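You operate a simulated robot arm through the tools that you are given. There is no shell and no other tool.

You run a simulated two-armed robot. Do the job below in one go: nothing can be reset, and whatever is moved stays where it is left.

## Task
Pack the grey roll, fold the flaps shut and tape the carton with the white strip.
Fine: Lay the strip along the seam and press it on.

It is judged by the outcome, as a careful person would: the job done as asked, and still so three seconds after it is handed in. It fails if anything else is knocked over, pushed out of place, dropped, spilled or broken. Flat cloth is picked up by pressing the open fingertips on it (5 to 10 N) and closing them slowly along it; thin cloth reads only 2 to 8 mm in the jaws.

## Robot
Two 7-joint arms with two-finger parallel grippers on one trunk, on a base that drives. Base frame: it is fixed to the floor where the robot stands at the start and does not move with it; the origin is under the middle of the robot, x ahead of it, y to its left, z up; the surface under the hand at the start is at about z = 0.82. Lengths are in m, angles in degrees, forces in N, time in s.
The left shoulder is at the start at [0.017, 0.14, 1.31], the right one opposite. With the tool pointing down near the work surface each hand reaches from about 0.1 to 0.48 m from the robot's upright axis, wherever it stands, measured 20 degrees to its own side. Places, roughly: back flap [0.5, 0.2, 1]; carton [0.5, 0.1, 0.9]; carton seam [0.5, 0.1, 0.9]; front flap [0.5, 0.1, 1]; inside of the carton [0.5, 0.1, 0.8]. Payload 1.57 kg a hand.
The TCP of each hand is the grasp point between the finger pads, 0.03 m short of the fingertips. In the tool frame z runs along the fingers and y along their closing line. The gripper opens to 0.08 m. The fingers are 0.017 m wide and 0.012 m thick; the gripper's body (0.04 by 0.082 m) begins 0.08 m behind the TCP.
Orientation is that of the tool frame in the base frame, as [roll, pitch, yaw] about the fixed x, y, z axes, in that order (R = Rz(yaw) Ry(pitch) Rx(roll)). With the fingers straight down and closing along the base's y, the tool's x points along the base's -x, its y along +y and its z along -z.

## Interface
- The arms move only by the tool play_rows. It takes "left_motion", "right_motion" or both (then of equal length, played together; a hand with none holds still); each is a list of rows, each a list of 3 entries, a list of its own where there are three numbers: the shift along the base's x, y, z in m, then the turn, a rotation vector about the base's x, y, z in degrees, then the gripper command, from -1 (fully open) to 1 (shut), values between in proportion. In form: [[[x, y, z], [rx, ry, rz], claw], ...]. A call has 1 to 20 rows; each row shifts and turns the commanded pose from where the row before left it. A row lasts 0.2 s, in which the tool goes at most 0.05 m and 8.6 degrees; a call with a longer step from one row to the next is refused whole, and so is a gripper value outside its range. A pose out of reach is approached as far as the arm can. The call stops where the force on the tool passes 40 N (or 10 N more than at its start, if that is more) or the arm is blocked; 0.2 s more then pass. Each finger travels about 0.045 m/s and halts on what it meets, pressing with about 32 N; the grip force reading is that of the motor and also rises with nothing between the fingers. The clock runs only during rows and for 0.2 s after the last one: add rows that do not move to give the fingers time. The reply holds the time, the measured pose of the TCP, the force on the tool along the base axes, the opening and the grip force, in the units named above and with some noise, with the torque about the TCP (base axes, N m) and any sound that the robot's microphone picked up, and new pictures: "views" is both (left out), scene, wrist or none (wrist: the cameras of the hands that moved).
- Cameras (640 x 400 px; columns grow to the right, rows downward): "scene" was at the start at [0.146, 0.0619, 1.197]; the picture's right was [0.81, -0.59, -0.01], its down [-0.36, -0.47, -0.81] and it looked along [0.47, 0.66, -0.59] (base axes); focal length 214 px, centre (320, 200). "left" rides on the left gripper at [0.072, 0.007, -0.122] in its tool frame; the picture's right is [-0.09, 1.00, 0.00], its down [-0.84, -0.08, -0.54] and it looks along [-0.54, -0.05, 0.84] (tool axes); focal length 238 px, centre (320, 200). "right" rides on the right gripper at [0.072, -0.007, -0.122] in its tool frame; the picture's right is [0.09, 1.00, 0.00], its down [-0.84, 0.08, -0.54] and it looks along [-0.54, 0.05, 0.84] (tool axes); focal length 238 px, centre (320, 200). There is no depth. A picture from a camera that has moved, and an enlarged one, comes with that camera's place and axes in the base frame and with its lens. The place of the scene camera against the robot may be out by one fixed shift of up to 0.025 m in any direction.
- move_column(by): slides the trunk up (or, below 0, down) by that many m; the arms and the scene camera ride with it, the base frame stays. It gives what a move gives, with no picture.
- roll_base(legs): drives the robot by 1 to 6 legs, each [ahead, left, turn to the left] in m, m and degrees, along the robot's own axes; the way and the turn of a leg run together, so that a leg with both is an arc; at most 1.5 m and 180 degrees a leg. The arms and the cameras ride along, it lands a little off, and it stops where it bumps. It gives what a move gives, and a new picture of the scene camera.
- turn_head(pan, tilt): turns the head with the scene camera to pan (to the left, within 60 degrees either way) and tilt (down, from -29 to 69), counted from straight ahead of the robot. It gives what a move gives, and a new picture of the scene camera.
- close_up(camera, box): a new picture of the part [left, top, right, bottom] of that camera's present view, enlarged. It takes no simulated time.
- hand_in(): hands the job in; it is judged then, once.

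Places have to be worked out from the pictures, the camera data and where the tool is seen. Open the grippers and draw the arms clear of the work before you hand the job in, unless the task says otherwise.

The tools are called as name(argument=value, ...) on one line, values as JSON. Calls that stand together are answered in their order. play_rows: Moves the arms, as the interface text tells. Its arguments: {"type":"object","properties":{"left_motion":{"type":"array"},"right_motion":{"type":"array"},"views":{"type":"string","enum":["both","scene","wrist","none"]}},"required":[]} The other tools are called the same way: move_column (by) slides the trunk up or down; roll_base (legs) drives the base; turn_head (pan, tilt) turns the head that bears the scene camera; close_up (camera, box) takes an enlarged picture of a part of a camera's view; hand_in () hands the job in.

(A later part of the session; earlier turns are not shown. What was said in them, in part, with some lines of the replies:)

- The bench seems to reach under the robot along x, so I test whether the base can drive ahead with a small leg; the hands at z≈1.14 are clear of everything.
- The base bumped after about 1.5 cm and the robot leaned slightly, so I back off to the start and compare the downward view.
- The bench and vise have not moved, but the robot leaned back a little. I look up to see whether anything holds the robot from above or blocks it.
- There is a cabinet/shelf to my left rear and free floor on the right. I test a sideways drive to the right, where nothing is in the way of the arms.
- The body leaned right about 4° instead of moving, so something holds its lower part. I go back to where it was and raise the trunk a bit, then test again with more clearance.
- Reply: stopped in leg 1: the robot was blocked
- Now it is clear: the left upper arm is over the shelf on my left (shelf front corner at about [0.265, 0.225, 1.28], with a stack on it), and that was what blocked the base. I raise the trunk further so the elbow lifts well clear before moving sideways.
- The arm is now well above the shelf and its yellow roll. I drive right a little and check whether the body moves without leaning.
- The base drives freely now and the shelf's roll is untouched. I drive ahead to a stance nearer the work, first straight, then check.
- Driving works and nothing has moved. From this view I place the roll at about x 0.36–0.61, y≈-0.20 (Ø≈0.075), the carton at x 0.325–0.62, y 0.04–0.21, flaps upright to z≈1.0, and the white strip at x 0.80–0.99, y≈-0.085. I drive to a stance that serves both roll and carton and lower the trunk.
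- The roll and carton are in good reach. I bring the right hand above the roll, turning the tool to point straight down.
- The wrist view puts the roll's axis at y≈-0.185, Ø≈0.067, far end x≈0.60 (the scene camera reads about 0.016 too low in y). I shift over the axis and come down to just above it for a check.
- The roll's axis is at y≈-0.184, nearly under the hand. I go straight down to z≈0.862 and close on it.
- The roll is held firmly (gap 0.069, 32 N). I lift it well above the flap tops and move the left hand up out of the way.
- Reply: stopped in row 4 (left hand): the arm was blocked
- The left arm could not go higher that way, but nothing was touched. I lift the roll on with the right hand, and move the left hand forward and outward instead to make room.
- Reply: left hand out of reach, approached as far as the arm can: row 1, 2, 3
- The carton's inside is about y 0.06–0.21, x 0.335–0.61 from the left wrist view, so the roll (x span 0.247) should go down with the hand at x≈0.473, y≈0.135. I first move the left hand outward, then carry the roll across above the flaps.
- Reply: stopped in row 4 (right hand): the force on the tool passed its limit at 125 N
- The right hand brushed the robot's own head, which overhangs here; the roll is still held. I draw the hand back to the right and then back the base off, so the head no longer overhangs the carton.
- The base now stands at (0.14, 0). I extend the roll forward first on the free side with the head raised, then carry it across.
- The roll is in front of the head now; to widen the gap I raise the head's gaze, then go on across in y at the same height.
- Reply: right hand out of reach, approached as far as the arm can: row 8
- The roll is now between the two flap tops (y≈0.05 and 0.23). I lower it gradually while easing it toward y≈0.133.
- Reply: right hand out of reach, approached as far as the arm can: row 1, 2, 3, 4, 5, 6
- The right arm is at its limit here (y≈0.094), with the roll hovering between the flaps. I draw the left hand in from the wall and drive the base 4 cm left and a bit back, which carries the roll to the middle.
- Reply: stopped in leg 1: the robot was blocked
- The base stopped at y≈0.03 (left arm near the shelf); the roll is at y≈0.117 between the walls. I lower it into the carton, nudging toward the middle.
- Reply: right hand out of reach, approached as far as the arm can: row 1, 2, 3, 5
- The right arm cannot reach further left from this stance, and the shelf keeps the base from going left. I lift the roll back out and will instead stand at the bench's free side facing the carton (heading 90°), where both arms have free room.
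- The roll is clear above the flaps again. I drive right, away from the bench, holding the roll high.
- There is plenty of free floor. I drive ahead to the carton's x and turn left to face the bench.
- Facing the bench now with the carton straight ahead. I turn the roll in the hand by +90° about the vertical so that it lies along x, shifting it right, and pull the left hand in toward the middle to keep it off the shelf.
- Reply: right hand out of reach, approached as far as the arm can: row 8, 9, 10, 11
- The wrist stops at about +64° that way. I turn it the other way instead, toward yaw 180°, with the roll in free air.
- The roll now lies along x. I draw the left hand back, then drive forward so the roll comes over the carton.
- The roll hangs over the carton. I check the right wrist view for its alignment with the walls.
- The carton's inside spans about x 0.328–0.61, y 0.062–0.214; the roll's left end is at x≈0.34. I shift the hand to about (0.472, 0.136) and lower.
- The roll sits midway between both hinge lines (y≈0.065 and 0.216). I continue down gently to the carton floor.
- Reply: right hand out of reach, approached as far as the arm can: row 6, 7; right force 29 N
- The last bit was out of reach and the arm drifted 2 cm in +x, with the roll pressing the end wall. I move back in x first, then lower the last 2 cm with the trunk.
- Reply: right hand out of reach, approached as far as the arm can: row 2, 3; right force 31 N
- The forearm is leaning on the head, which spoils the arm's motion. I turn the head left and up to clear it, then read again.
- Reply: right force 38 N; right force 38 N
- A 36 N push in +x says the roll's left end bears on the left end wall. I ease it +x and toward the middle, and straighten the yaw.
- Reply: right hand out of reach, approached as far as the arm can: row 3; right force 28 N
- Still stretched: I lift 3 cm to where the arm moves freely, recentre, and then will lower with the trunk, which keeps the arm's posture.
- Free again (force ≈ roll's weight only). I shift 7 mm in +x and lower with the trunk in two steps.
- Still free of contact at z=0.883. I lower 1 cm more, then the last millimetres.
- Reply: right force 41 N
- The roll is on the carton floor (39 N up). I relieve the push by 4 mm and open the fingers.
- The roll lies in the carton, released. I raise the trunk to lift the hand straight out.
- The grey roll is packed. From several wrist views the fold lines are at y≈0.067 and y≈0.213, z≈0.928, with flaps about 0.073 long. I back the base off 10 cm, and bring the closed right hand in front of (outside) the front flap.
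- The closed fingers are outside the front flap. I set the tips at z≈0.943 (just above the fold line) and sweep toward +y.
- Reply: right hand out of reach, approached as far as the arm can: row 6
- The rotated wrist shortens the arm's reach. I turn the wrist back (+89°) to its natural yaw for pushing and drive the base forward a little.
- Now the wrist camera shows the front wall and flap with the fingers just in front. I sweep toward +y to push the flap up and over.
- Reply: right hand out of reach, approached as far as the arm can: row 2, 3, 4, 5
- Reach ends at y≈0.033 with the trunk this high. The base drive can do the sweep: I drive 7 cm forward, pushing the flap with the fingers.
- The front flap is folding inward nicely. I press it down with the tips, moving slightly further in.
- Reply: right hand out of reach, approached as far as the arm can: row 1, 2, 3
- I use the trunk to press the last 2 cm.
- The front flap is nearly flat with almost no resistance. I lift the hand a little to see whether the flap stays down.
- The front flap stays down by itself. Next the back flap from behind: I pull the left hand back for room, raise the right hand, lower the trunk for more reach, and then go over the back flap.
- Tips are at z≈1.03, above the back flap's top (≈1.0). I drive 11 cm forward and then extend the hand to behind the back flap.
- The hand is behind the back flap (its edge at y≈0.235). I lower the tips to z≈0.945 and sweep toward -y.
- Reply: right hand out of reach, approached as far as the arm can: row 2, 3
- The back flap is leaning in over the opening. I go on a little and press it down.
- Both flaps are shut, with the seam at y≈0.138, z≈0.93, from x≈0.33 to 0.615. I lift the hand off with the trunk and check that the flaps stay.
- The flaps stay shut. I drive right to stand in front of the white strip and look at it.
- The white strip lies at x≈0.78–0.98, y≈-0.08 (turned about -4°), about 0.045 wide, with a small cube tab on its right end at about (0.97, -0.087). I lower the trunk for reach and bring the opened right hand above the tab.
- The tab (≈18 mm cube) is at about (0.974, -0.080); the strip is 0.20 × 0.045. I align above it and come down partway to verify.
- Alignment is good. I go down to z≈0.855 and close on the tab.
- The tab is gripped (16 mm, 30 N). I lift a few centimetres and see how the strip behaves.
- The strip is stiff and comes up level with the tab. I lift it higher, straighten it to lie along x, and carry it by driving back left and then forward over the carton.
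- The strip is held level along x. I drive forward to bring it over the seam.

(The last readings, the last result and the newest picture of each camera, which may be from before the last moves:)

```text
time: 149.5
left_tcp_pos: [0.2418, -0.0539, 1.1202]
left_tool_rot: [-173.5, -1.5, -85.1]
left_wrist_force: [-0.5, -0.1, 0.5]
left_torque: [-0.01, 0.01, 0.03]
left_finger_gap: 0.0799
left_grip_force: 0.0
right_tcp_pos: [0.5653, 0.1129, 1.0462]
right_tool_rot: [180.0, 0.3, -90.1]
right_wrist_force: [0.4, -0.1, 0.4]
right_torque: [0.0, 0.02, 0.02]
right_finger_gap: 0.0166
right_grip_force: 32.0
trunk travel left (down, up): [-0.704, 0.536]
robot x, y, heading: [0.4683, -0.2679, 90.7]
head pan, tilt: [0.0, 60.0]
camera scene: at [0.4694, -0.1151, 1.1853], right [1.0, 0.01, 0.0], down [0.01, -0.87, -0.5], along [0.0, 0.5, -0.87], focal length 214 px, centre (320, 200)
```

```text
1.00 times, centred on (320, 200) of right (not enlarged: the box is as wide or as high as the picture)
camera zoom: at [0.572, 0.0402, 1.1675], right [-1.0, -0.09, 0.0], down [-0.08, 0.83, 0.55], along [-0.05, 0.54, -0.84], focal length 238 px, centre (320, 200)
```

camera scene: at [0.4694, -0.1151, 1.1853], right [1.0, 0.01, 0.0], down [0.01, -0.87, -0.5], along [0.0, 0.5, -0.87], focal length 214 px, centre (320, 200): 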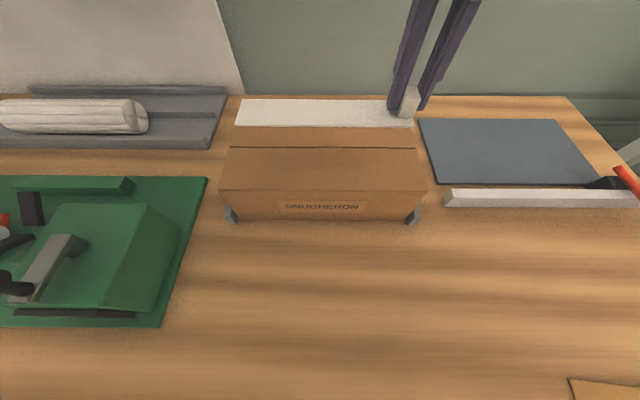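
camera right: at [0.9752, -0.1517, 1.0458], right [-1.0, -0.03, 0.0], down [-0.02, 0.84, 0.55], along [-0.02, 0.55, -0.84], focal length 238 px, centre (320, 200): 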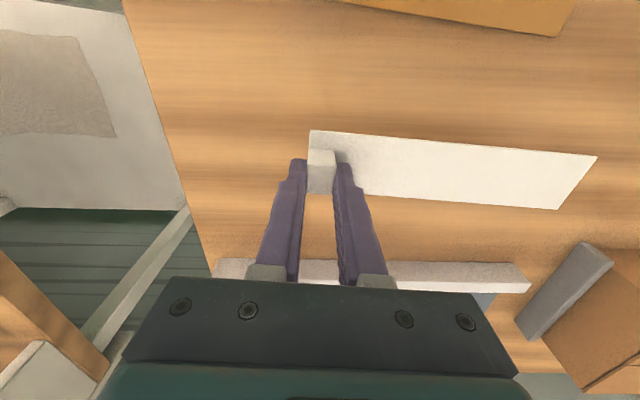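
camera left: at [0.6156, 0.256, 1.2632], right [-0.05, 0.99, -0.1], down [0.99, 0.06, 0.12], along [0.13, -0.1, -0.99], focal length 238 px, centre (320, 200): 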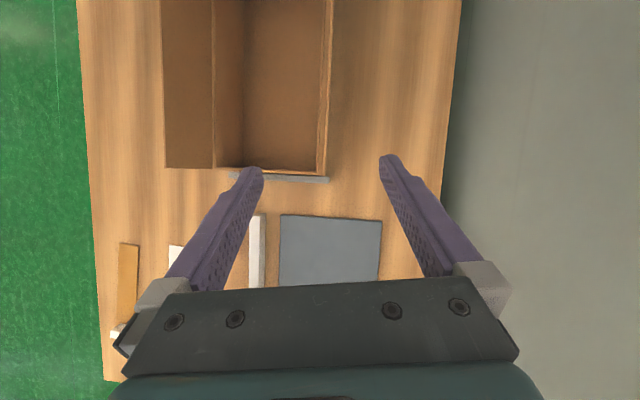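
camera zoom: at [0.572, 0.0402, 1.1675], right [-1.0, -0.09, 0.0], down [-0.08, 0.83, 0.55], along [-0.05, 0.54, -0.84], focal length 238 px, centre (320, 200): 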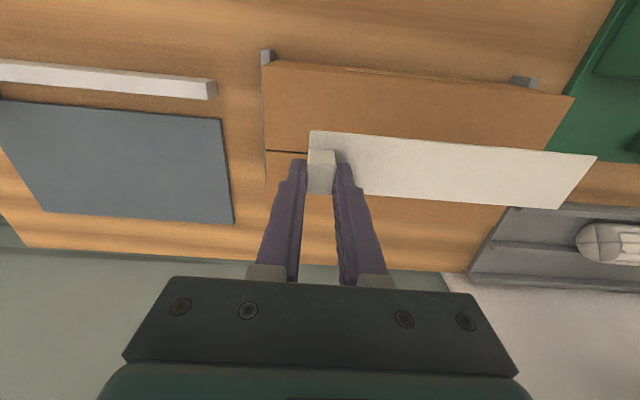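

The strip is above the carton. The seam computes to y≈0.136 and the carton to x≈0.333–0.62, so I shift the hand to about (0.567, 0.137) and lower to 1 cm above for a check.

play_rows(right_motion=[[[0.002, 0.012, 0], [0, 0, 0], 0.9], [[0, 0.012, -0.01], [0, 0, 0], 0.9], [[0, 0, -0.02], [0, 0, 0], 0.9], [[0, 0, -0.02], [0, 0, 0], 0.9], [[0, 0, -0.018], [0, 0, 0], 0.9], [[0, 0, 0], [0, 0, 0], 0.9]])

close_up(camera="scene", box=[200, 80, 440, 230])

close_up(camera="right", box=[220, 40, 640, 300])

```text
time: 150.9
left_tcp_pos: [0.2419, -0.0526, 1.1205]
left_tool_rot: [-173.6, -1.5, -85.1]
left_wrist_force: [-0.1, 0.3, 0.4]
left_torque: [-0.01, 0.0, 0.01]
left_finger_gap: 0.0803
left_grip_force: 0.0
right_tcp_pos: [0.5672, 0.1378, 0.9796]
right_tool_rot: [179.9, 0.3, -90.1]
right_wrist_force: [0.6, -0.1, -0.1]
right_torque: [-0.01, 0.02, 0.01]
right_finger_gap: 0.0166
right_grip_force: 31.8
trunk travel left (down, up): [-0.704, 0.536]
robot x, y, heading: [0.4682, -0.2687, 90.4]
head pan, tilt: [0.0, 60.0]
camera scene: at [0.4694, -0.1151, 1.1853], right [1.0, 0.01, 0.0], down [0.01, -0.87, -0.5], along [0.0, 0.5, -0.87], focal length 214 px, centre (320, 200)
camera right: at [0.5734, 0.0651, 1.101], right [-1.0, -0.09, 0.0], down [-0.08, 0.83, 0.55], along [-0.05, 0.54, -0.84], focal length 238 px, centre (320, 200)
```

scene: 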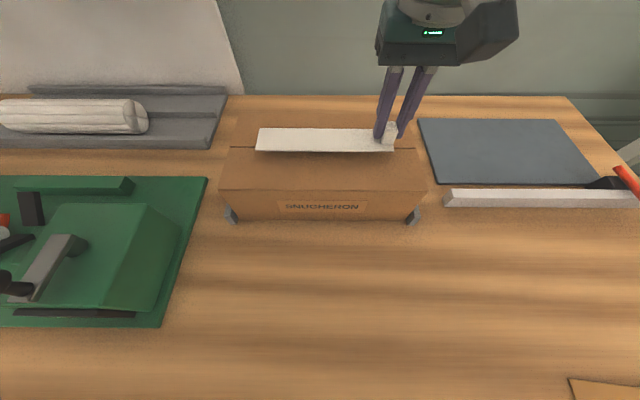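
right: 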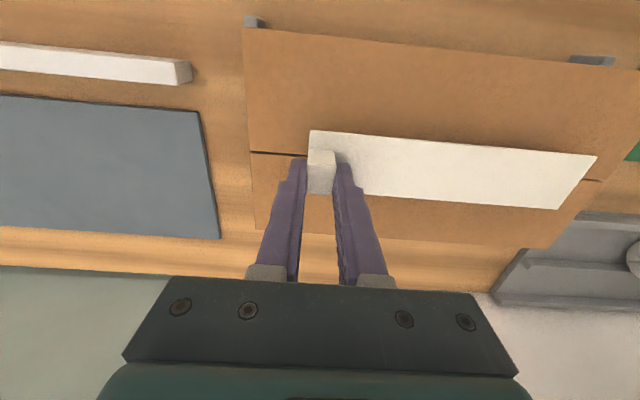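

```text
2.67 times, centred on (320, 155) of scene
camera zoom: at [0.4694, -0.1151, 1.1853], right [1.0, 0.01, 0.0], down [0.01, -0.87, -0.5], along [0.0, 0.5, -0.87], focal length 572 px, centre (320, 320)
```

zoom: 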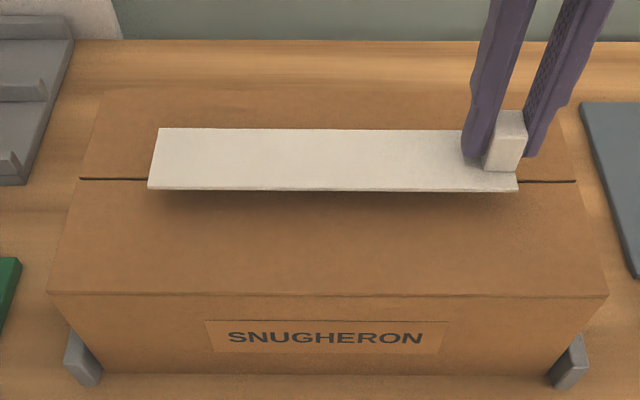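

```text
1.52 times, centred on (430, 170) of right
camera zoom: at [0.5734, 0.0651, 1.101], right [-1.0, -0.09, 0.0], down [-0.08, 0.83, 0.55], along [-0.05, 0.54, -0.84], focal length 363 px, centre (152, 246)
```

zoom: 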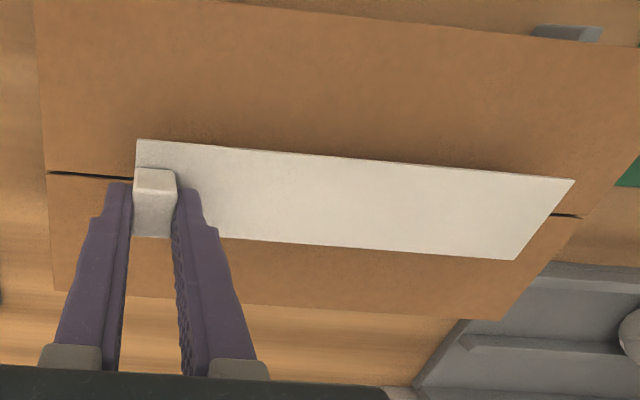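

The strip is centred over the seam (strip y 0.112–0.156, seam y≈0.137) and along it (0.374–0.575 of 0.335–0.619). I lower it gently onto the carton.

play_rows(right_motion=[[[0, 0, -0.005], [0, 0, 0], 0.9], [[0, 0, -0.004], [0, 0, 0], 0.9], [[0, 0, -0.003], [0, 0, 0], 0.9], [[0, 0, 0], [0, 0, 0], 0.9]])

close_up(camera="scene", box=[200, 80, 440, 230])

```text
time: 151.9
left_tcp_pos: [0.241, -0.0534, 1.1212]
left_tool_rot: [-173.6, -1.4, -85.2]
left_wrist_force: [-0.5, -0.3, -0.1]
left_torque: [0.05, 0.0, 0.0]
left_finger_gap: 0.08
left_grip_force: 0.2
right_tcp_pos: [0.5666, 0.1367, 0.9673]
right_tool_rot: [179.9, 0.3, -90.1]
right_wrist_force: [0.3, -0.3, -0.4]
right_torque: [0.0, 0.0, 0.01]
right_finger_gap: 0.0165
right_grip_force: 31.7
trunk travel left (down, up): [-0.704, 0.536]
robot x, y, heading: [0.4736, -0.2697, 90.6]
head pan, tilt: [0.0, 60.0]
camera scene: at [0.4694, -0.1151, 1.1853], right [1.0, 0.01, 0.0], down [0.01, -0.87, -0.5], along [0.0, 0.5, -0.87], focal length 214 px, centre (320, 200)
camera right: at [0.5737, 0.065, 1.0879], right [-1.0, -0.09, 0.0], down [-0.08, 0.83, 0.55], along [-0.05, 0.54, -0.84], focal length 238 px, centre (320, 200)
```

scene: 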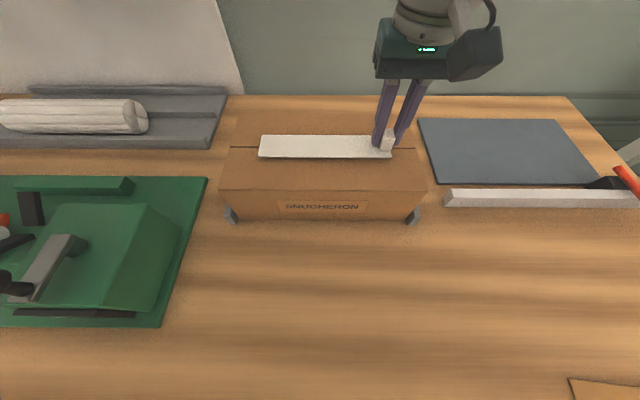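
right: 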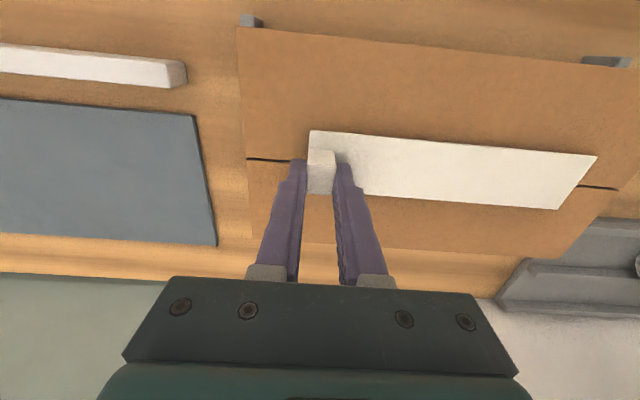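

```text
2.67 times, centred on (320, 155) of scene
camera zoom: at [0.4694, -0.1151, 1.1853], right [1.0, 0.01, 0.0], down [0.01, -0.87, -0.5], along [0.0, 0.5, -0.87], focal length 572 px, centre (320, 320)
```

zoom: 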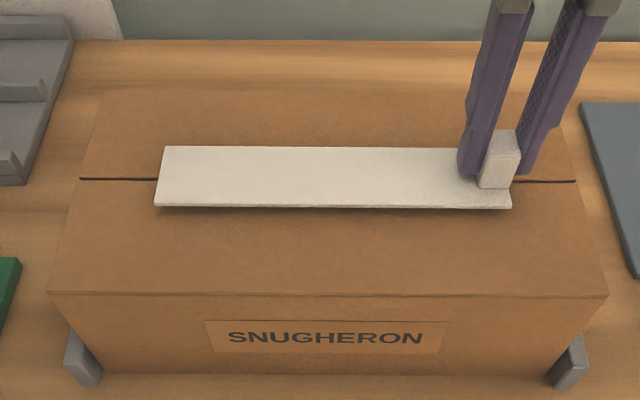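

Still a few mm above and well centred. I go down in small steps until contact.

play_rows(right_motion=[[[0, 0, -0.003], [0, 0, 0], 0.9], [[0, 0, -0.002], [0, 0, 0], 0.9], [[0, 0, 0], [0, 0, 0], 0.9]], views="none")

play_rows(right_motion=[[[0, 0, -0.002], [0, 0, 0], 0.9], [[0, 0, 0], [0, 0, 0], 0.9]], views="none")

close_up(camera="scene", box=[200, 80, 440, 230])

```text
time: 152.7
left_tcp_pos: [0.2421, -0.0527, 1.1203]
left_tool_rot: [-173.6, -1.5, -85.1]
left_wrist_force: [0.4, -0.4, 0.3]
left_torque: [0.0, -0.02, 0.04]
left_finger_gap: 0.0801
left_grip_force: 0.1
right_tcp_pos: [0.5676, 0.1371, 0.9618]
right_tool_rot: [179.9, 0.4, -90.1]
right_wrist_force: [0.2, 0.2, 0.1]
right_torque: [0.01, -0.02, -0.01]
right_finger_gap: 0.0164
right_grip_force: 31.7
trunk travel left (down, up): [-0.704, 0.536]
robot x, y, heading: [0.4728, -0.268, 90.5]
head pan, tilt: [0.0, 60.0]
```

```text
time: 153.3
left_tcp_pos: [0.2406, -0.0531, 1.1209]
left_tool_rot: [-173.6, -1.5, -85.0]
left_wrist_force: [0.1, -0.4, 0.4]
left_torque: [-0.01, 0.02, -0.06]
left_finger_gap: 0.0801
left_grip_force: 0.0
right_tcp_pos: [0.5674, 0.1379, 0.9591]
right_tool_rot: [179.9, 0.2, -90.1]
right_wrist_force: [-0.1, -2.4, 6.6]
right_torque: [-0.1, -0.03, 0.01]
right_finger_gap: 0.0164
right_grip_force: 31.7
trunk travel left (down, up): [-0.704, 0.536]
robot x, y, heading: [0.4714, -0.2701, 90.6]
head pan, tilt: [0.0, 60.0]
```

```text
2.67 times, centred on (320, 155) of scene
camera zoom: at [0.4695, -0.115, 1.1855], right [1.0, 0.01, 0.0], down [0.01, -0.87, -0.5], along [0.0, 0.5, -0.87], focal length 572 px, centre (320, 320)
```

zoom: 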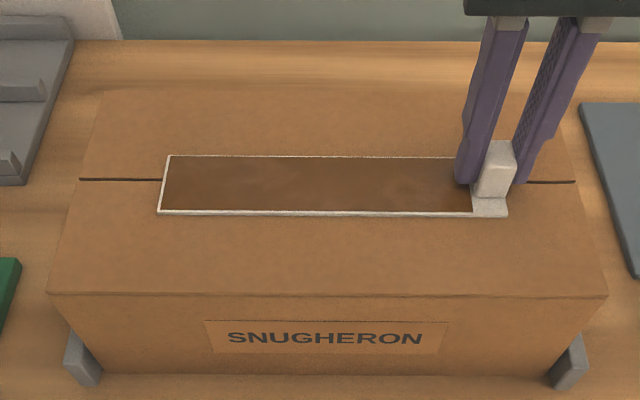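

Contact now (6.6 N up), and a patch appears over the strip as it touches. I press to about 15 N and look again.

play_rows(right_motion=[[[0, 0, -0.001], [0, 0, 0], 0.9], [[0, 0, -0.001], [0, 0, 0], 0.9], [[0, 0, 0], [0, 0, 0], 0.9], [[0, 0, 0], [0, 0, 0], 0.9]])

close_up(camera="scene", box=[200, 80, 440, 230])

close_up(camera="right", box=[220, 40, 640, 300])

```text
time: 154.3
left_tcp_pos: [0.2421, -0.0528, 1.1211]
left_tool_rot: [-173.5, -1.5, -85.1]
left_wrist_force: [0.5, 1.0, 0.8]
left_torque: [0.0, 0.02, 0.01]
left_finger_gap: 0.0801
left_grip_force: 0.1
right_tcp_pos: [0.5662, 0.1382, 0.9584]
right_tool_rot: [179.8, 0.5, -90.1]
right_wrist_force: [0.6, -5.3, 28.7]
right_torque: [-0.23, 0.0, 0.08]
right_finger_gap: 0.0164
right_grip_force: 31.8
trunk travel left (down, up): [-0.704, 0.536]
robot x, y, heading: [0.4716, -0.2721, 90.6]
head pan, tilt: [0.0, 60.0]
camera scene: at [0.4698, -0.1142, 1.1857], right [1.0, 0.01, 0.0], down [0.01, -0.87, -0.5], along [0.0, 0.5, -0.87], focal length 214 px, centre (320, 200)
camera right: at [0.5741, 0.0654, 1.0793], right [-1.0, -0.09, 0.0], down [-0.08, 0.83, 0.55], along [-0.05, 0.55, -0.84], focal length 238 px, centre (320, 200)
```

scene: 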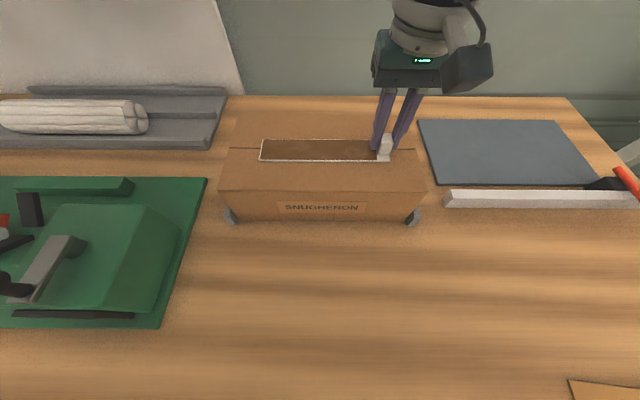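
right: 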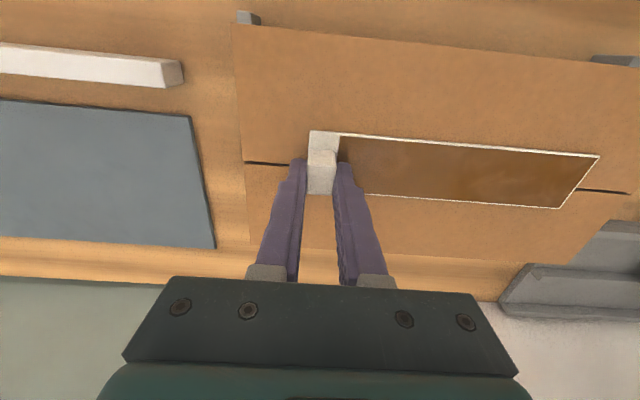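

```text
2.67 times, centred on (320, 155) of scene
camera zoom: at [0.4698, -0.1142, 1.1857], right [1.0, 0.01, 0.0], down [0.01, -0.87, -0.5], along [0.0, 0.5, -0.87], focal length 572 px, centre (320, 320)
```

zoom: 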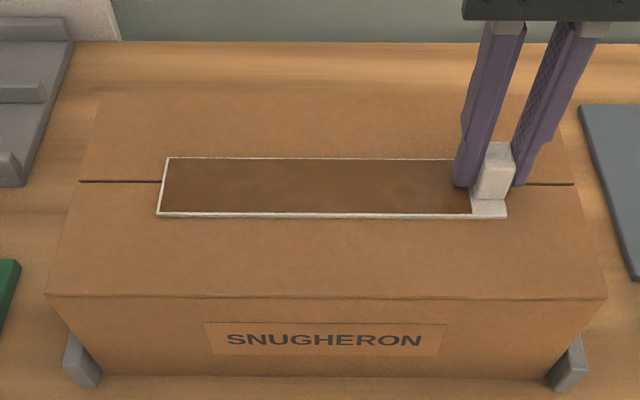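

```text
1.52 times, centred on (430, 170) of right
camera zoom: at [0.5741, 0.0654, 1.0793], right [-1.0, -0.09, 0.0], down [-0.08, 0.83, 0.55], along [-0.05, 0.55, -0.84], focal length 363 px, centre (152, 246)
```

zoom: 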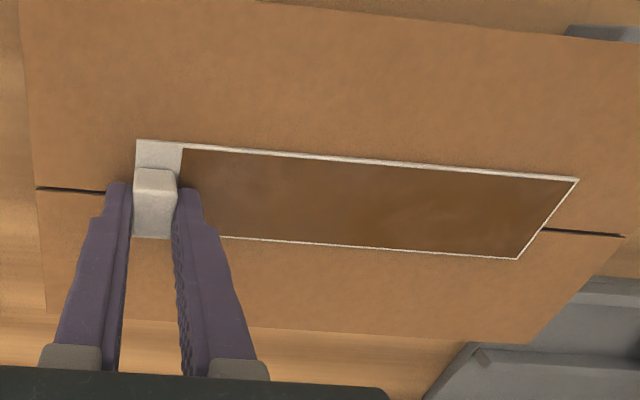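

The strip now shows as tape stuck across both flaps (29 N pressed). I let go of the tab carefully: open slightly, rise, and then look.

play_rows(right_motion=[[[0, 0, 0.001], [0, 0, 0], 0.9], [[0, 0, 0], [0, 0, 0], 0.5], [[0, 0, 0], [0, 0, 0], 0.3], [[0, 0, 0.002], [0, 0, 0], 0.2], [[0, 0, 0.01], [0, 0, 0], 0.0], [[0, 0, 0.02], [0, 0, 0], 0], [[0, 0, 0.02], [0, 0, 0], 0], [[0, 0, 0.02], [0, 0, 0], 0]])

close_up(camera="scene", box=[200, 80, 440, 230])

```text
time: 156.1
left_tcp_pos: [0.2411, -0.0527, 1.1209]
left_tool_rot: [-173.6, -1.4, -85.1]
left_wrist_force: [-0.9, 0.4, 0.0]
left_torque: [0.02, -0.02, 0.03]
left_finger_gap: 0.0799
left_grip_force: 0.0
right_tcp_pos: [0.5675, 0.1357, 1.0302]
right_tool_rot: [179.9, 0.3, -90.1]
right_wrist_force: [0.1, 0.5, 0.0]
right_torque: [-0.02, 0.01, 0.01]
right_finger_gap: 0.0401
right_grip_force: 0.1
trunk travel left (down, up): [-0.704, 0.536]
robot x, y, heading: [0.4701, -0.2695, 90.3]
head pan, tilt: [0.0, 60.0]
camera scene: at [0.4694, -0.1151, 1.1853], right [1.0, 0.01, 0.0], down [0.01, -0.87, -0.5], along [0.0, 0.5, -0.87], focal length 214 px, centre (320, 200)
camera right: at [0.575, 0.0634, 1.1518], right [-1.0, -0.09, 0.0], down [-0.07, 0.83, 0.55], along [-0.05, 0.54, -0.84], focal length 238 px, centre (320, 200)
```

scene: 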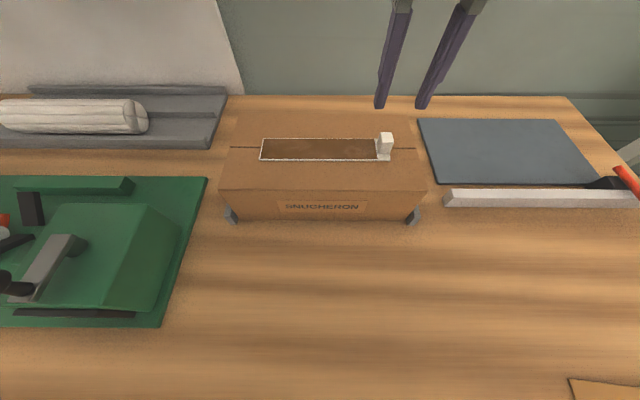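
right: 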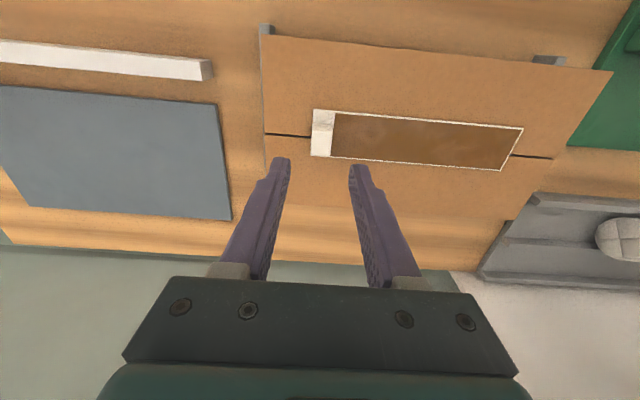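

```text
2.67 times, centred on (320, 155) of scene
camera zoom: at [0.4694, -0.1151, 1.1853], right [1.0, 0.01, 0.0], down [0.01, -0.87, -0.5], along [0.0, 0.5, -0.87], focal length 572 px, centre (320, 320)
```

zoom: 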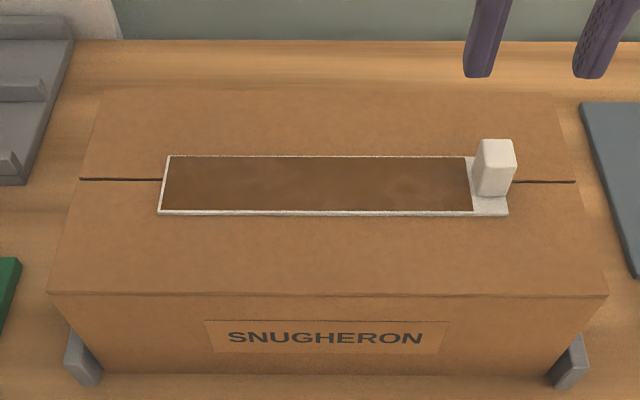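

The strip stays on. Now I press along it with the closed fingertips, starting near the tab and working left.

play_rows(right_motion=[[[-0.02, 0, 0], [0, 0, 0], 0.5], [[-0.02, 0, 0], [0, 0, 0], 1], [[0, 0, -0.02], [0, 0, 0], 1], [[0, 0, -0.02], [0, 0, 0], 1], [[0, 0, -0.02], [0, 0, 0], 1], [[0, 0, -0.008], [0, 0, 0], 1], [[0, 0, -0.002], [0, 0, 0], 1], [[0, 0, 0], [0, 0, 0], 1]], views="none")

```text
time: 157.9
left_tcp_pos: [0.2417, -0.0531, 1.1206]
left_tool_rot: [-173.5, -1.5, -85.1]
left_wrist_force: [-0.3, 0.1, -0.2]
left_torque: [0.04, -0.01, 0.0]
left_finger_gap: 0.0799
left_grip_force: 0.0
right_tcp_pos: [0.527, 0.1355, 0.9604]
right_tool_rot: [179.8, 0.4, -90.0]
right_wrist_force: [0.6, -0.5, -0.4]
right_torque: [0.0, 0.02, 0.0]
right_finger_gap: 0.0
right_grip_force: 21.5
trunk travel left (down, up): [-0.704, 0.536]
robot x, y, heading: [0.4726, -0.276, 90.4]
head pan, tilt: [0.0, 60.0]
```

No contact yet at z=0.960; I go down by single millimetres.

play_rows(right_motion=[[[0, 0, -0.002], [0, 0, 0], 1], [[0, 0, 0], [0, 0, 0], 1]], views="none")

play_rows(right_motion=[[[0, 0, -0.002], [0, 0, 0], 1], [[0, 0, 0], [0, 0, 0], 1]], views="none")

```text
time: 158.5
left_tcp_pos: [0.241, -0.0525, 1.1204]
left_tool_rot: [-173.6, -1.4, -85.1]
left_wrist_force: [0.7, 0.2, 0.4]
left_torque: [-0.03, 0.02, 0.0]
left_finger_gap: 0.0799
left_grip_force: 0.2
right_tcp_pos: [0.5277, 0.1361, 0.959]
right_tool_rot: [179.8, 0.2, -90.1]
right_wrist_force: [0.0, -0.2, 1.2]
right_torque: [-0.02, 0.0, 0.01]
right_finger_gap: 0.0001
right_grip_force: 20.9
trunk travel left (down, up): [-0.704, 0.536]
robot x, y, heading: [0.4716, -0.2733, 90.8]
head pan, tilt: [0.0, 60.0]
```

```text
time: 159.1
left_tcp_pos: [0.2408, -0.0528, 1.1208]
left_tool_rot: [-173.6, -1.5, -85.1]
left_wrist_force: [0.1, 0.1, -0.3]
left_torque: [0.01, 0.0, -0.01]
left_finger_gap: 0.0801
left_grip_force: 0.1
right_tcp_pos: [0.5276, 0.1358, 0.9566]
right_tool_rot: [179.8, 0.2, -90.2]
right_wrist_force: [1.6, -1.7, 6.1]
right_torque: [-0.04, 0.0, 0.01]
right_finger_gap: 0.0001
right_grip_force: 20.8
trunk travel left (down, up): [-0.704, 0.536]
robot x, y, heading: [0.4702, -0.2707, 90.5]
head pan, tilt: [0.0, 60.0]
```

Contact at z≈0.957. I press a little harder, then repeat the press at points further left, lifting in between.

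play_rows(right_motion=[[[0, 0, -0.001], [0, 0, 0], 1], [[0, 0, 0], [0, 0, 0], 1], [[0, 0, 0.006], [0, 0, 0], 1], [[-0.03, 0.001, 0], [0, 0, 0], 1], [[0, 0, -0.005], [0, 0, 0], 1], [[0, 0, -0.001], [0, 0, 0], 1], [[0, 0, 0], [0, 0, 0], 1]], views="none")

play_rows(right_motion=[[[0, 0, 0.006], [0, 0, 0], 1], [[-0.03, 0, 0], [0, 0, 0], 1], [[0, 0, -0.005], [0, 0, 0], 1], [[0, 0, -0.001], [0, 0, 0], 1], [[0, 0, 0], [0, 0, 0], 1]])

```text
time: 160.7
left_tcp_pos: [0.2427, -0.0528, 1.1203]
left_tool_rot: [-173.4, -1.5, -85.1]
left_wrist_force: [-0.7, -0.1, 0.1]
left_torque: [0.0, -0.03, 0.0]
left_finger_gap: 0.0802
left_grip_force: 0.1
right_tcp_pos: [0.4965, 0.1375, 0.957]
right_tool_rot: [179.9, 0.3, -90.0]
right_wrist_force: [2.1, -11.5, 31.3]
right_torque: [-0.36, -0.07, 0.02]
right_finger_gap: 0.0
right_grip_force: 21.4
trunk travel left (down, up): [-0.704, 0.536]
robot x, y, heading: [0.4744, -0.2714, 90.6]
head pan, tilt: [0.0, 60.0]
```

```text
time: 161.9
left_tcp_pos: [0.2419, -0.0533, 1.1205]
left_tool_rot: [-173.6, -1.6, -85.1]
left_wrist_force: [-0.9, -1.1, -0.9]
left_torque: [0.0, 0.01, -0.01]
left_finger_gap: 0.0799
left_grip_force: 0.1
right_tcp_pos: [0.4682, 0.1357, 0.957]
right_tool_rot: [180.0, 0.3, -90.0]
right_wrist_force: [-0.4, -0.2, 4.2]
right_torque: [0.0, -0.02, 0.04]
right_finger_gap: 0.0
right_grip_force: 21.3
right hand out of reach, approached as far as the arm can: row 4
trunk travel left (down, up): [-0.704, 0.536]
robot x, y, heading: [0.4717, -0.2706, 90.5]
head pan, tilt: [0.0, 60.0]
camera scene: at [0.4694, -0.1149, 1.1854], right [1.0, 0.01, 0.0], down [0.01, -0.87, -0.5], along [0.0, 0.5, -0.87], focal length 214 px, centre (320, 200)
camera right: at [0.4751, 0.0637, 1.078], right [-1.0, -0.09, 0.0], down [-0.08, 0.83, 0.55], along [-0.05, 0.54, -0.84], focal length 238 px, centre (320, 200)
```

scene: 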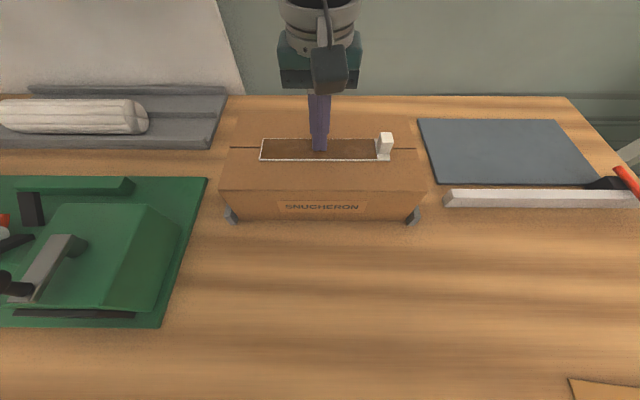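
right: 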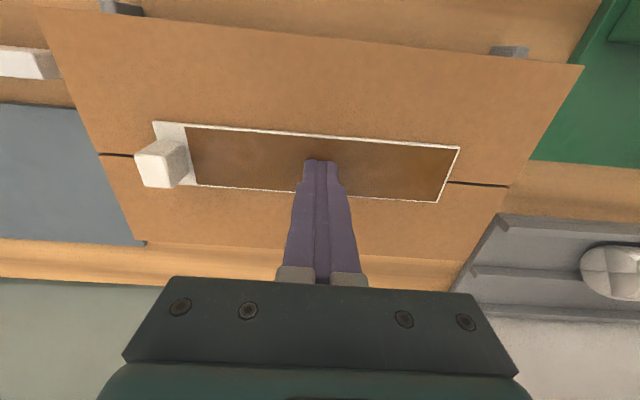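

The press at x≈0.468 is at the arm's limit. I rise 2 cm, drive the base 6 cm left and press the left part.

play_rows(right_motion=[[[0, 0, 0.01], [0, 0, 0], 1], [[0, 0, 0.01], [0, 0, 0], 1], [[0, 0, 0], [0, 0, 0], 1]], views="none")

roll_base(legs=[[0.03, 0.05, 0]])

```text
time: 162.7
left_tcp_pos: [0.2404, -0.0528, 1.1206]
left_tool_rot: [-173.6, -1.5, -85.1]
left_wrist_force: [0.4, -0.3, 0.8]
left_torque: [0.02, -0.02, -0.01]
left_finger_gap: 0.0798
left_grip_force: 0.0
right_tcp_pos: [0.4673, 0.1349, 0.9759]
right_tool_rot: [179.9, 0.2, -90.1]
right_wrist_force: [-0.1, -0.2, 0.0]
right_torque: [-0.01, 0.04, 0.01]
right_finger_gap: 0.0
right_grip_force: 21.2
trunk travel left (down, up): [-0.704, 0.536]
robot x, y, heading: [0.4711, -0.2663, 90.7]
head pan, tilt: [0.0, 60.0]
```

```text
time: 163.6
left_tcp_pos: [0.192, -0.0233, 1.1207]
left_tool_rot: [-173.6, -1.4, -85.0]
left_wrist_force: [-0.5, -1.2, -0.3]
left_torque: [-0.01, 0.0, 0.0]
left_finger_gap: 0.0799
left_grip_force: 0.0
right_tcp_pos: [0.4185, 0.165, 0.975]
right_tool_rot: [179.8, 0.3, -90.1]
right_wrist_force: [0.0, 0.4, 0.4]
right_torque: [-0.01, 0.01, 0.01]
right_finger_gap: 0.0001
right_grip_force: 20.9
trunk travel left (down, up): [-0.704, 0.536]
robot x, y, heading: [0.422, -0.24, 90.6]
head pan, tilt: [0.0, 60.0]
camera scene: at [0.42, -0.0856, 1.1853], right [1.0, 0.01, 0.0], down [0.01, -0.87, -0.5], along [0.0, 0.5, -0.87], focal length 214 px, centre (320, 200)
```

scene: 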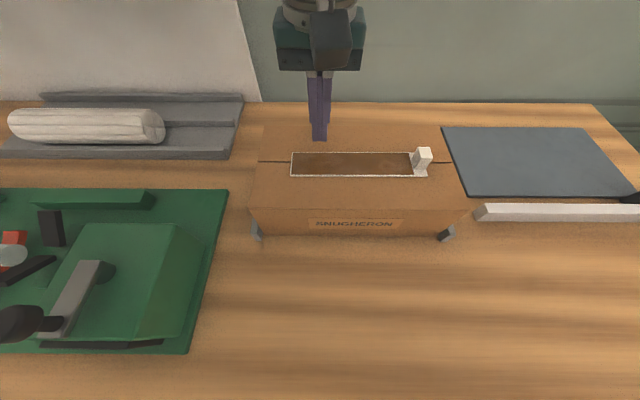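

Now the hand is at x≈0.42; I move it back to y≈0.136 and press at x≈0.43 and x≈0.39.

play_rows(right_motion=[[[0.006, -0.015, 0], [0, 0, 0], 1], [[0.005, -0.014, 0], [0, 0, 0], 1], [[0, 0, -0.012], [0, 0, 0], 1], [[0, 0, -0.005], [0, 0, 0], 1], [[0, 0, -0.001], [0, 0, 0], 1], [[0, 0, -0.001], [0, 0, 0], 1], [[0, 0, 0], [0, 0, 0], 1]], views="none")

play_rows(right_motion=[[[0, 0, 0.008], [0, 0, 0], 1], [[-0.02, 0, 0], [0, 0, 0], 1], [[-0.02, 0, 0], [0, 0, 0], 1], [[0, 0, -0.007], [0, 0, 0], 1], [[0, 0, -0.001], [0, 0, 0], 1], [[0, 0, 0], [0, 0, 0], 1]])

```text
time: 165.2
left_tcp_pos: [0.1923, -0.0237, 1.1195]
left_tool_rot: [-173.6, -1.5, -85.0]
left_wrist_force: [0.3, 0.2, -0.7]
left_torque: [-0.01, 0.01, -0.01]
left_finger_gap: 0.0799
left_grip_force: 0.1
right_tcp_pos: [0.4305, 0.1358, 0.9565]
right_tool_rot: [-180.0, 0.2, -90.0]
right_wrist_force: [0.9, 0.2, -0.2]
right_torque: [0.03, -0.02, 0.0]
right_finger_gap: 0.0002
right_grip_force: 21.6
trunk travel left (down, up): [-0.704, 0.536]
robot x, y, heading: [0.4197, -0.2413, 90.2]
head pan, tilt: [0.0, 60.0]
```

```text
time: 166.6
left_tcp_pos: [0.1915, -0.0237, 1.1212]
left_tool_rot: [-173.6, -1.5, -85.1]
left_wrist_force: [-0.7, -0.8, -0.1]
left_torque: [-0.03, 0.02, 0.0]
left_finger_gap: 0.08
left_grip_force: 0.1
right_tcp_pos: [0.3895, 0.1361, 0.9572]
right_tool_rot: [179.9, 0.1, -90.1]
right_wrist_force: [0.9, -1.0, 3.6]
right_torque: [-0.02, -0.05, -0.04]
right_finger_gap: 0.0002
right_grip_force: 21.1
trunk travel left (down, up): [-0.704, 0.536]
robot x, y, heading: [0.4246, -0.2373, 90.4]
head pan, tilt: [0.0, 60.0]
camera scene: at [0.4201, -0.0855, 1.1854], right [1.0, 0.01, 0.0], down [0.01, -0.87, -0.5], along [0.0, 0.5, -0.87], focal length 214 px, centre (320, 200)
camera right: at [0.396, 0.0632, 1.0781], right [-1.0, -0.09, 0.0], down [-0.07, 0.83, 0.55], along [-0.05, 0.54, -0.84], focal length 238 px, centre (320, 200)
```

scene: 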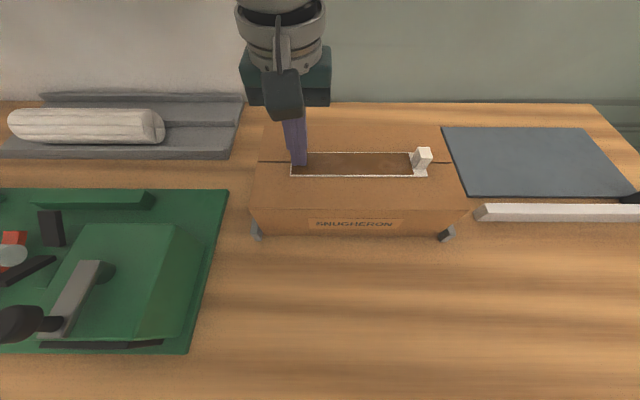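
right: 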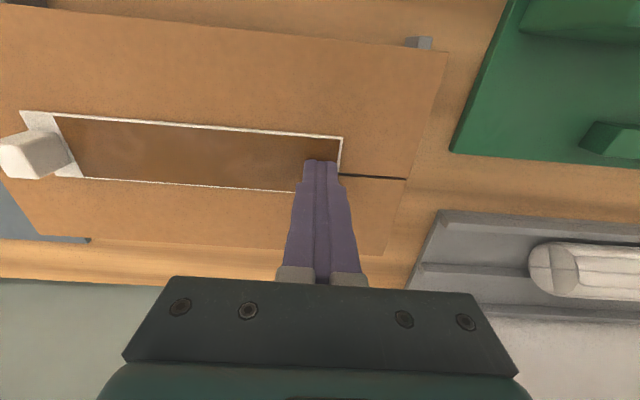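

Only light contact there, so I press a bit more at the left end, then once more at x≈0.43.

play_rows(right_motion=[[[0, 0, -0.001], [0, 0, 0], 1], [[0, 0, -0.0005], [0, 0, 0], 1], [[0, 0, 0], [0, 0, 0], 1]], views="none")

play_rows(right_motion=[[[0, 0, 0.007], [0, 0, 0], 1], [[0.02, 0, 0], [0, 0, 0], 1], [[0.02, 0, 0], [0, 0, 0], 1], [[0, 0, -0.007], [0, 0, 0], 1], [[0, 0, -0.001], [0, 0, 0], 1], [[0, 0, 0], [0, 0, 0], 1]], views="none")

```text
time: 167.4
left_tcp_pos: [0.1916, -0.0236, 1.121]
left_tool_rot: [-173.6, -1.5, -85.1]
left_wrist_force: [-1.3, -0.2, 1.2]
left_torque: [0.02, 0.0, -0.02]
left_finger_gap: 0.08
left_grip_force: 0.1
right_tcp_pos: [0.3888, 0.1358, 0.9561]
right_tool_rot: [179.8, 0.3, -90.2]
right_wrist_force: [2.2, -7.2, 22.6]
right_torque: [-0.24, -0.09, -0.17]
right_finger_gap: 0.0
right_grip_force: 21.0
trunk travel left (down, up): [-0.704, 0.536]
robot x, y, heading: [0.4221, -0.2441, 90.5]
head pan, tilt: [0.0, 60.0]
```

```text
time: 168.8
left_tcp_pos: [0.1924, -0.0236, 1.1211]
left_tool_rot: [-173.6, -1.5, -85.1]
left_wrist_force: [0.6, 0.2, -0.2]
left_torque: [0.03, 0.02, 0.02]
left_finger_gap: 0.0801
left_grip_force: 0.1
right_tcp_pos: [0.4304, 0.1373, 0.956]
right_tool_rot: [179.9, 0.3, -90.2]
right_wrist_force: [4.7, -5.0, 19.9]
right_torque: [-0.18, -0.15, 0.0]
right_finger_gap: 0.0002
right_grip_force: 21.4
trunk travel left (down, up): [-0.704, 0.536]
robot x, y, heading: [0.4174, -0.2394, 90.7]
head pan, tilt: [0.0, 60.0]
stopped in row 6 (right hand): the force on the tool passed its limit at 42 N (the readings are from after the stop); the commanded pose is now the measured one
```

Firmly pressed at x≈0.39, 0.43 and 0.50. I add firm presses at x≈0.465 and 0.53.

play_rows(right_motion=[[[0, 0, 0.007], [0, 0, 0], 1], [[0.02, 0, 0], [0, 0, 0], 1], [[0.015, -0.001, 0], [0, 0, 0], 1], [[0, 0, -0.006], [0, 0, 0], 1], [[0, 0, -0.001], [0, 0, 0], 1], [[0, 0, 0], [0, 0, 0], 1]], views="none")

play_rows(right_motion=[[[0, 0, 0.007], [0, 0, 0], 1], [[0.03, 0, 0], [0, 0, 0], 1], [[0.035, 0, 0], [0, 0, 0], 1], [[0, 0, -0.006], [0, 0, 0], 1], [[0, 0, -0.001], [0, 0, 0], 1], [[0, 0, 0], [0, 0, 0], 1]], views="none")

```text
time: 170.2
left_tcp_pos: [0.1924, -0.0228, 1.1209]
left_tool_rot: [-173.5, -1.5, -85.1]
left_wrist_force: [0.1, 0.5, -0.9]
left_torque: [0.0, -0.02, -0.02]
left_finger_gap: 0.0801
left_grip_force: 0.1
right_tcp_pos: [0.4649, 0.136, 0.9562]
right_tool_rot: [179.8, 0.2, -90.1]
right_wrist_force: [1.9, -9.9, 26.5]
right_torque: [-0.32, -0.07, -0.04]
right_finger_gap: 0.0
right_grip_force: 21.5
trunk travel left (down, up): [-0.704, 0.536]
robot x, y, heading: [0.4227, -0.2464, 90.4]
head pan, tilt: [0.0, 60.0]
```

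```text
time: 171.6
left_tcp_pos: [0.1925, -0.024, 1.1204]
left_tool_rot: [-173.5, -1.5, -85.1]
left_wrist_force: [-0.6, 0.1, 0.7]
left_torque: [0.01, 0.0, -0.01]
left_finger_gap: 0.0799
left_grip_force: 0.0
right_tcp_pos: [0.5302, 0.1362, 0.9555]
right_tool_rot: [179.8, 0.2, -90.1]
right_wrist_force: [2.8, -11.7, 37.4]
right_torque: [-0.38, -0.07, 0.14]
right_finger_gap: 0.0
right_grip_force: 21.8
trunk travel left (down, up): [-0.704, 0.536]
robot x, y, heading: [0.419, -0.2389, 90.2]
head pan, tilt: [0.0, 60.0]
```

The strip is pressed on along its length. I rise, raise the trunk, back the robot away and open the gripper, then inspect.

play_rows(right_motion=[[[0, 0, 0.01], [0, 0, 0], 1], [[0, 0, 0.03], [0, 0, 0], 1], [[0, 0, 0.03], [0, 0, 0], 0.5], [[0, 0, 0.02], [0, 0, 0], 0], [[0, 0, 0.01], [0, 0, 0], -1], [[0, 0, 0], [0, 0, 0], -1], [[0, 0, 0], [0, 0, 0], -1]], views="none")

move_column(by=0.1)

roll_base(legs=[[-0.25, 0, 0]])

close_up(camera="scene", box=[220, 60, 500, 240])

```text
time: 173.2
left_tcp_pos: [0.1934, -0.0235, 1.1199]
left_tool_rot: [-173.6, -1.5, -85.1]
left_wrist_force: [0.2, -0.1, 0.9]
left_torque: [0.04, -0.02, 0.01]
left_finger_gap: 0.08
left_grip_force: 0.1
right_tcp_pos: [0.5294, 0.1354, 1.0534]
right_tool_rot: [179.9, 0.3, -90.1]
right_wrist_force: [-1.1, -0.1, 0.0]
right_torque: [0.02, 0.01, -0.01]
right_finger_gap: 0.0796
right_grip_force: 0.1
trunk travel left (down, up): [-0.704, 0.536]
robot x, y, heading: [0.423, -0.2404, 90.5]
head pan, tilt: [0.0, 60.0]
```

```text
time: 174.5
left_tcp_pos: [0.1913, -0.0234, 1.2218]
left_tool_rot: [-173.5, -1.4, -85.2]
left_wrist_force: [1.1, 0.1, 0.4]
left_torque: [-0.02, -0.01, -0.01]
left_finger_gap: 0.0801
left_grip_force: 0.0
right_tcp_pos: [0.5288, 0.1348, 1.1536]
right_tool_rot: [179.9, 0.2, -90.1]
right_wrist_force: [-0.7, 0.1, -0.3]
right_torque: [-0.01, -0.03, -0.01]
right_finger_gap: 0.0801
right_grip_force: 0.1
trunk travel left (down, up): [-0.804, 0.436]
robot x, y, heading: [0.4195, -0.2411, 90.7]
head pan, tilt: [0.0, 60.0]
```

```text
time: 176.4
left_tcp_pos: [0.1941, -0.2736, 1.2208]
left_tool_rot: [-173.6, -1.4, -85.1]
left_wrist_force: [0.4, -0.4, -1.0]
left_torque: [0.01, 0.0, -0.01]
left_finger_gap: 0.0799
left_grip_force: 0.1
right_tcp_pos: [0.5321, -0.115, 1.1545]
right_tool_rot: [180.0, 0.1, -90.3]
right_wrist_force: [-0.5, 0.8, 0.5]
right_torque: [-0.01, -0.03, 0.01]
right_finger_gap: 0.0802
right_grip_force: 0.0
trunk travel left (down, up): [-0.804, 0.436]
robot x, y, heading: [0.4214, -0.4939, 90.5]
head pan, tilt: [0.0, 60.0]
camera scene: at [0.4222, -0.3363, 1.2853], right [1.0, 0.01, 0.0], down [0.01, -0.87, -0.5], along [0.0, 0.5, -0.87], focal length 214 px, centre (320, 200)
```

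scene: 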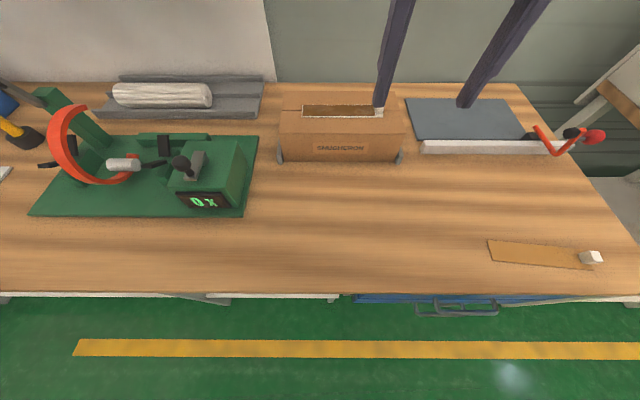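

```text
2.22 times, centred on (360, 150) of scene
camera zoom: at [0.4222, -0.3363, 1.2853], right [1.0, 0.01, 0.0], down [0.01, -0.87, -0.5], along [0.0, 0.5, -0.87], focal length 477 px, centre (231, 311)
```

zoom: 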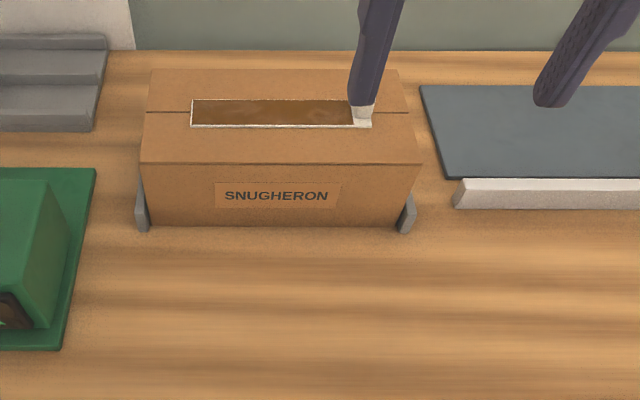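

The carton is shut and the strip lies along the seam over both flaps. I back off fully and take one last look around.

roll_base(legs=[[-0.25, 0, 0]])

turn_head(pan=0, tilt=35)

close_up(camera="scene", box=[230, 100, 500, 270])

turn_head(pan=35, tilt=20)

```text
time: 178.2
left_tcp_pos: [0.1957, -0.5246, 1.221]
left_tool_rot: [-173.6, -1.6, -85.2]
left_wrist_force: [0.8, 0.1, -0.1]
left_torque: [-0.04, 0.01, -0.01]
left_finger_gap: 0.0801
left_grip_force: 0.1
right_tcp_pos: [0.5332, -0.3674, 1.1548]
right_tool_rot: [179.7, 0.1, -90.2]
right_wrist_force: [-0.5, -0.7, 0.6]
right_torque: [0.01, -0.01, -0.04]
right_finger_gap: 0.08
right_grip_force: 0.1
trunk travel left (down, up): [-0.804, 0.436]
robot x, y, heading: [0.4237, -0.741, 90.3]
head pan, tilt: [0.0, 60.0]
camera scene: at [0.4238, -0.5878, 1.2853], right [1.0, 0.01, 0.0], down [0.0, -0.87, -0.5], along [0.0, 0.5, -0.87], focal length 214 px, centre (320, 200)
```

scene: 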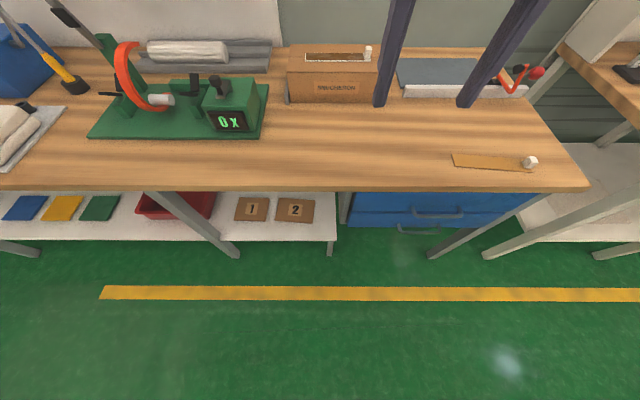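

```text
time: 179.1
left_tcp_pos: [0.1956, -0.5245, 1.2207]
left_tool_rot: [-173.6, -1.5, -85.3]
left_wrist_force: [0.6, -0.4, 0.4]
left_torque: [-0.06, 0.0, 0.04]
left_finger_gap: 0.08
left_grip_force: 0.0
right_tcp_pos: [0.5332, -0.3668, 1.1554]
right_tool_rot: [179.7, 0.2, -90.4]
right_wrist_force: [0.6, -0.6, 0.1]
right_torque: [-0.01, 0.01, 0.01]
right_finger_gap: 0.08
right_grip_force: 0.0
trunk travel left (down, up): [-0.804, 0.436]
robot x, y, heading: [0.4233, -0.7409, 90.2]
head pan, tilt: [0.0, 35.0]
camera scene: at [0.4237, -0.5665, 1.3195], right [1.0, 0.01, 0.0], down [0.0, -0.57, -0.82], along [0.0, 0.82, -0.57], focal length 214 px, centre (320, 200)
```

scene: 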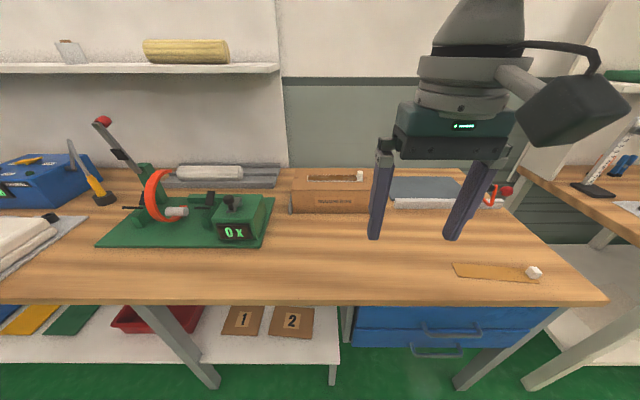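

```text
2.35 times, centred on (365, 185) of scene
camera zoom: at [0.4237, -0.5665, 1.3195], right [1.0, 0.01, 0.0], down [0.0, -0.57, -0.82], along [0.0, 0.82, -0.57], focal length 505 px, centre (214, 235)
```

zoom: 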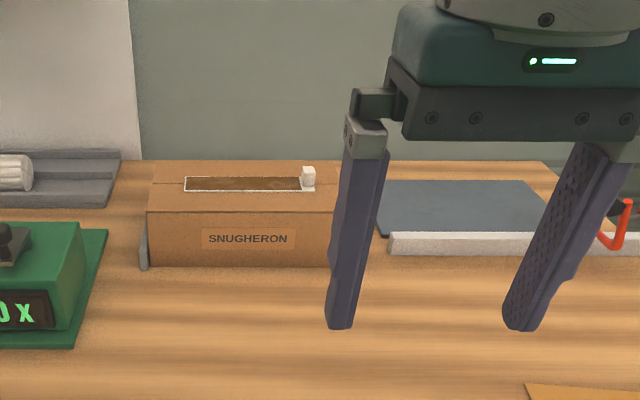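

```text
time: 180.1
left_tcp_pos: [0.1959, -0.5251, 1.2201]
left_tool_rot: [-173.5, -1.5, -85.3]
left_wrist_force: [0.6, 0.1, 0.0]
left_torque: [0.01, 0.01, 0.01]
left_finger_gap: 0.0798
left_grip_force: 0.1
right_tcp_pos: [0.5333, -0.3666, 1.1537]
right_tool_rot: [179.8, 0.2, -90.3]
right_wrist_force: [0.3, 1.0, -0.2]
right_torque: [-0.04, -0.01, -0.02]
right_finger_gap: 0.0801
right_grip_force: 0.1
trunk travel left (down, up): [-0.804, 0.436]
robot x, y, heading: [0.4239, -0.7444, 90.3]
head pan, tilt: [35.0, 20.0]
camera scene: at [0.3704, -0.5784, 1.3434], right [0.82, 0.58, 0.0], down [0.2, -0.28, -0.94], along [-0.54, 0.77, -0.34], focal length 214 px, centre (320, 200)
```

scene: 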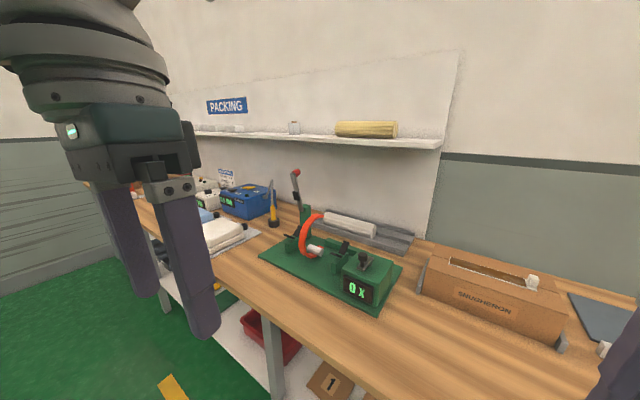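

The carton holds the grey roll and is shut and taped along the seam. The other things I can see stand on the bench and shelf as before. Both grippers are open and the arms are clear of the work, so I hand in.

hand_in()

```text
The job is handed in.
```

The grey roll is packed in the carton, both flaps are folded shut, and the white strip is stuck over the seam. I handed the job in with both grippers open and the robot backed clear of the bench.

- **Packing:** the roll lies lengthwise on the carton floor. I lowered it until it touched before letting go. On the first tries it pushed against the end walls with up to about 37 N.
- **Flaps:** each flap stayed down on its own after I pushed it over, with only a narrow gap left along the seam.
- **Strip:** it covers both flaps along the middle 20 cm of the roughly 28 cm seam, centred to within a few millimetres. I pressed it at points along its length with 20–37 N and it held after I let go. The cube-shaped tab is still on its right end.
- **Contacts along the way:** at the start my left arm was against the wall shelf, so my first small drives only made the robot lean. Later the right arm bumped the robot's own head. In the last pictures the bench and shelf items were standing and looked in place, but I had no earlier picture of everything on the shelf to compare with.
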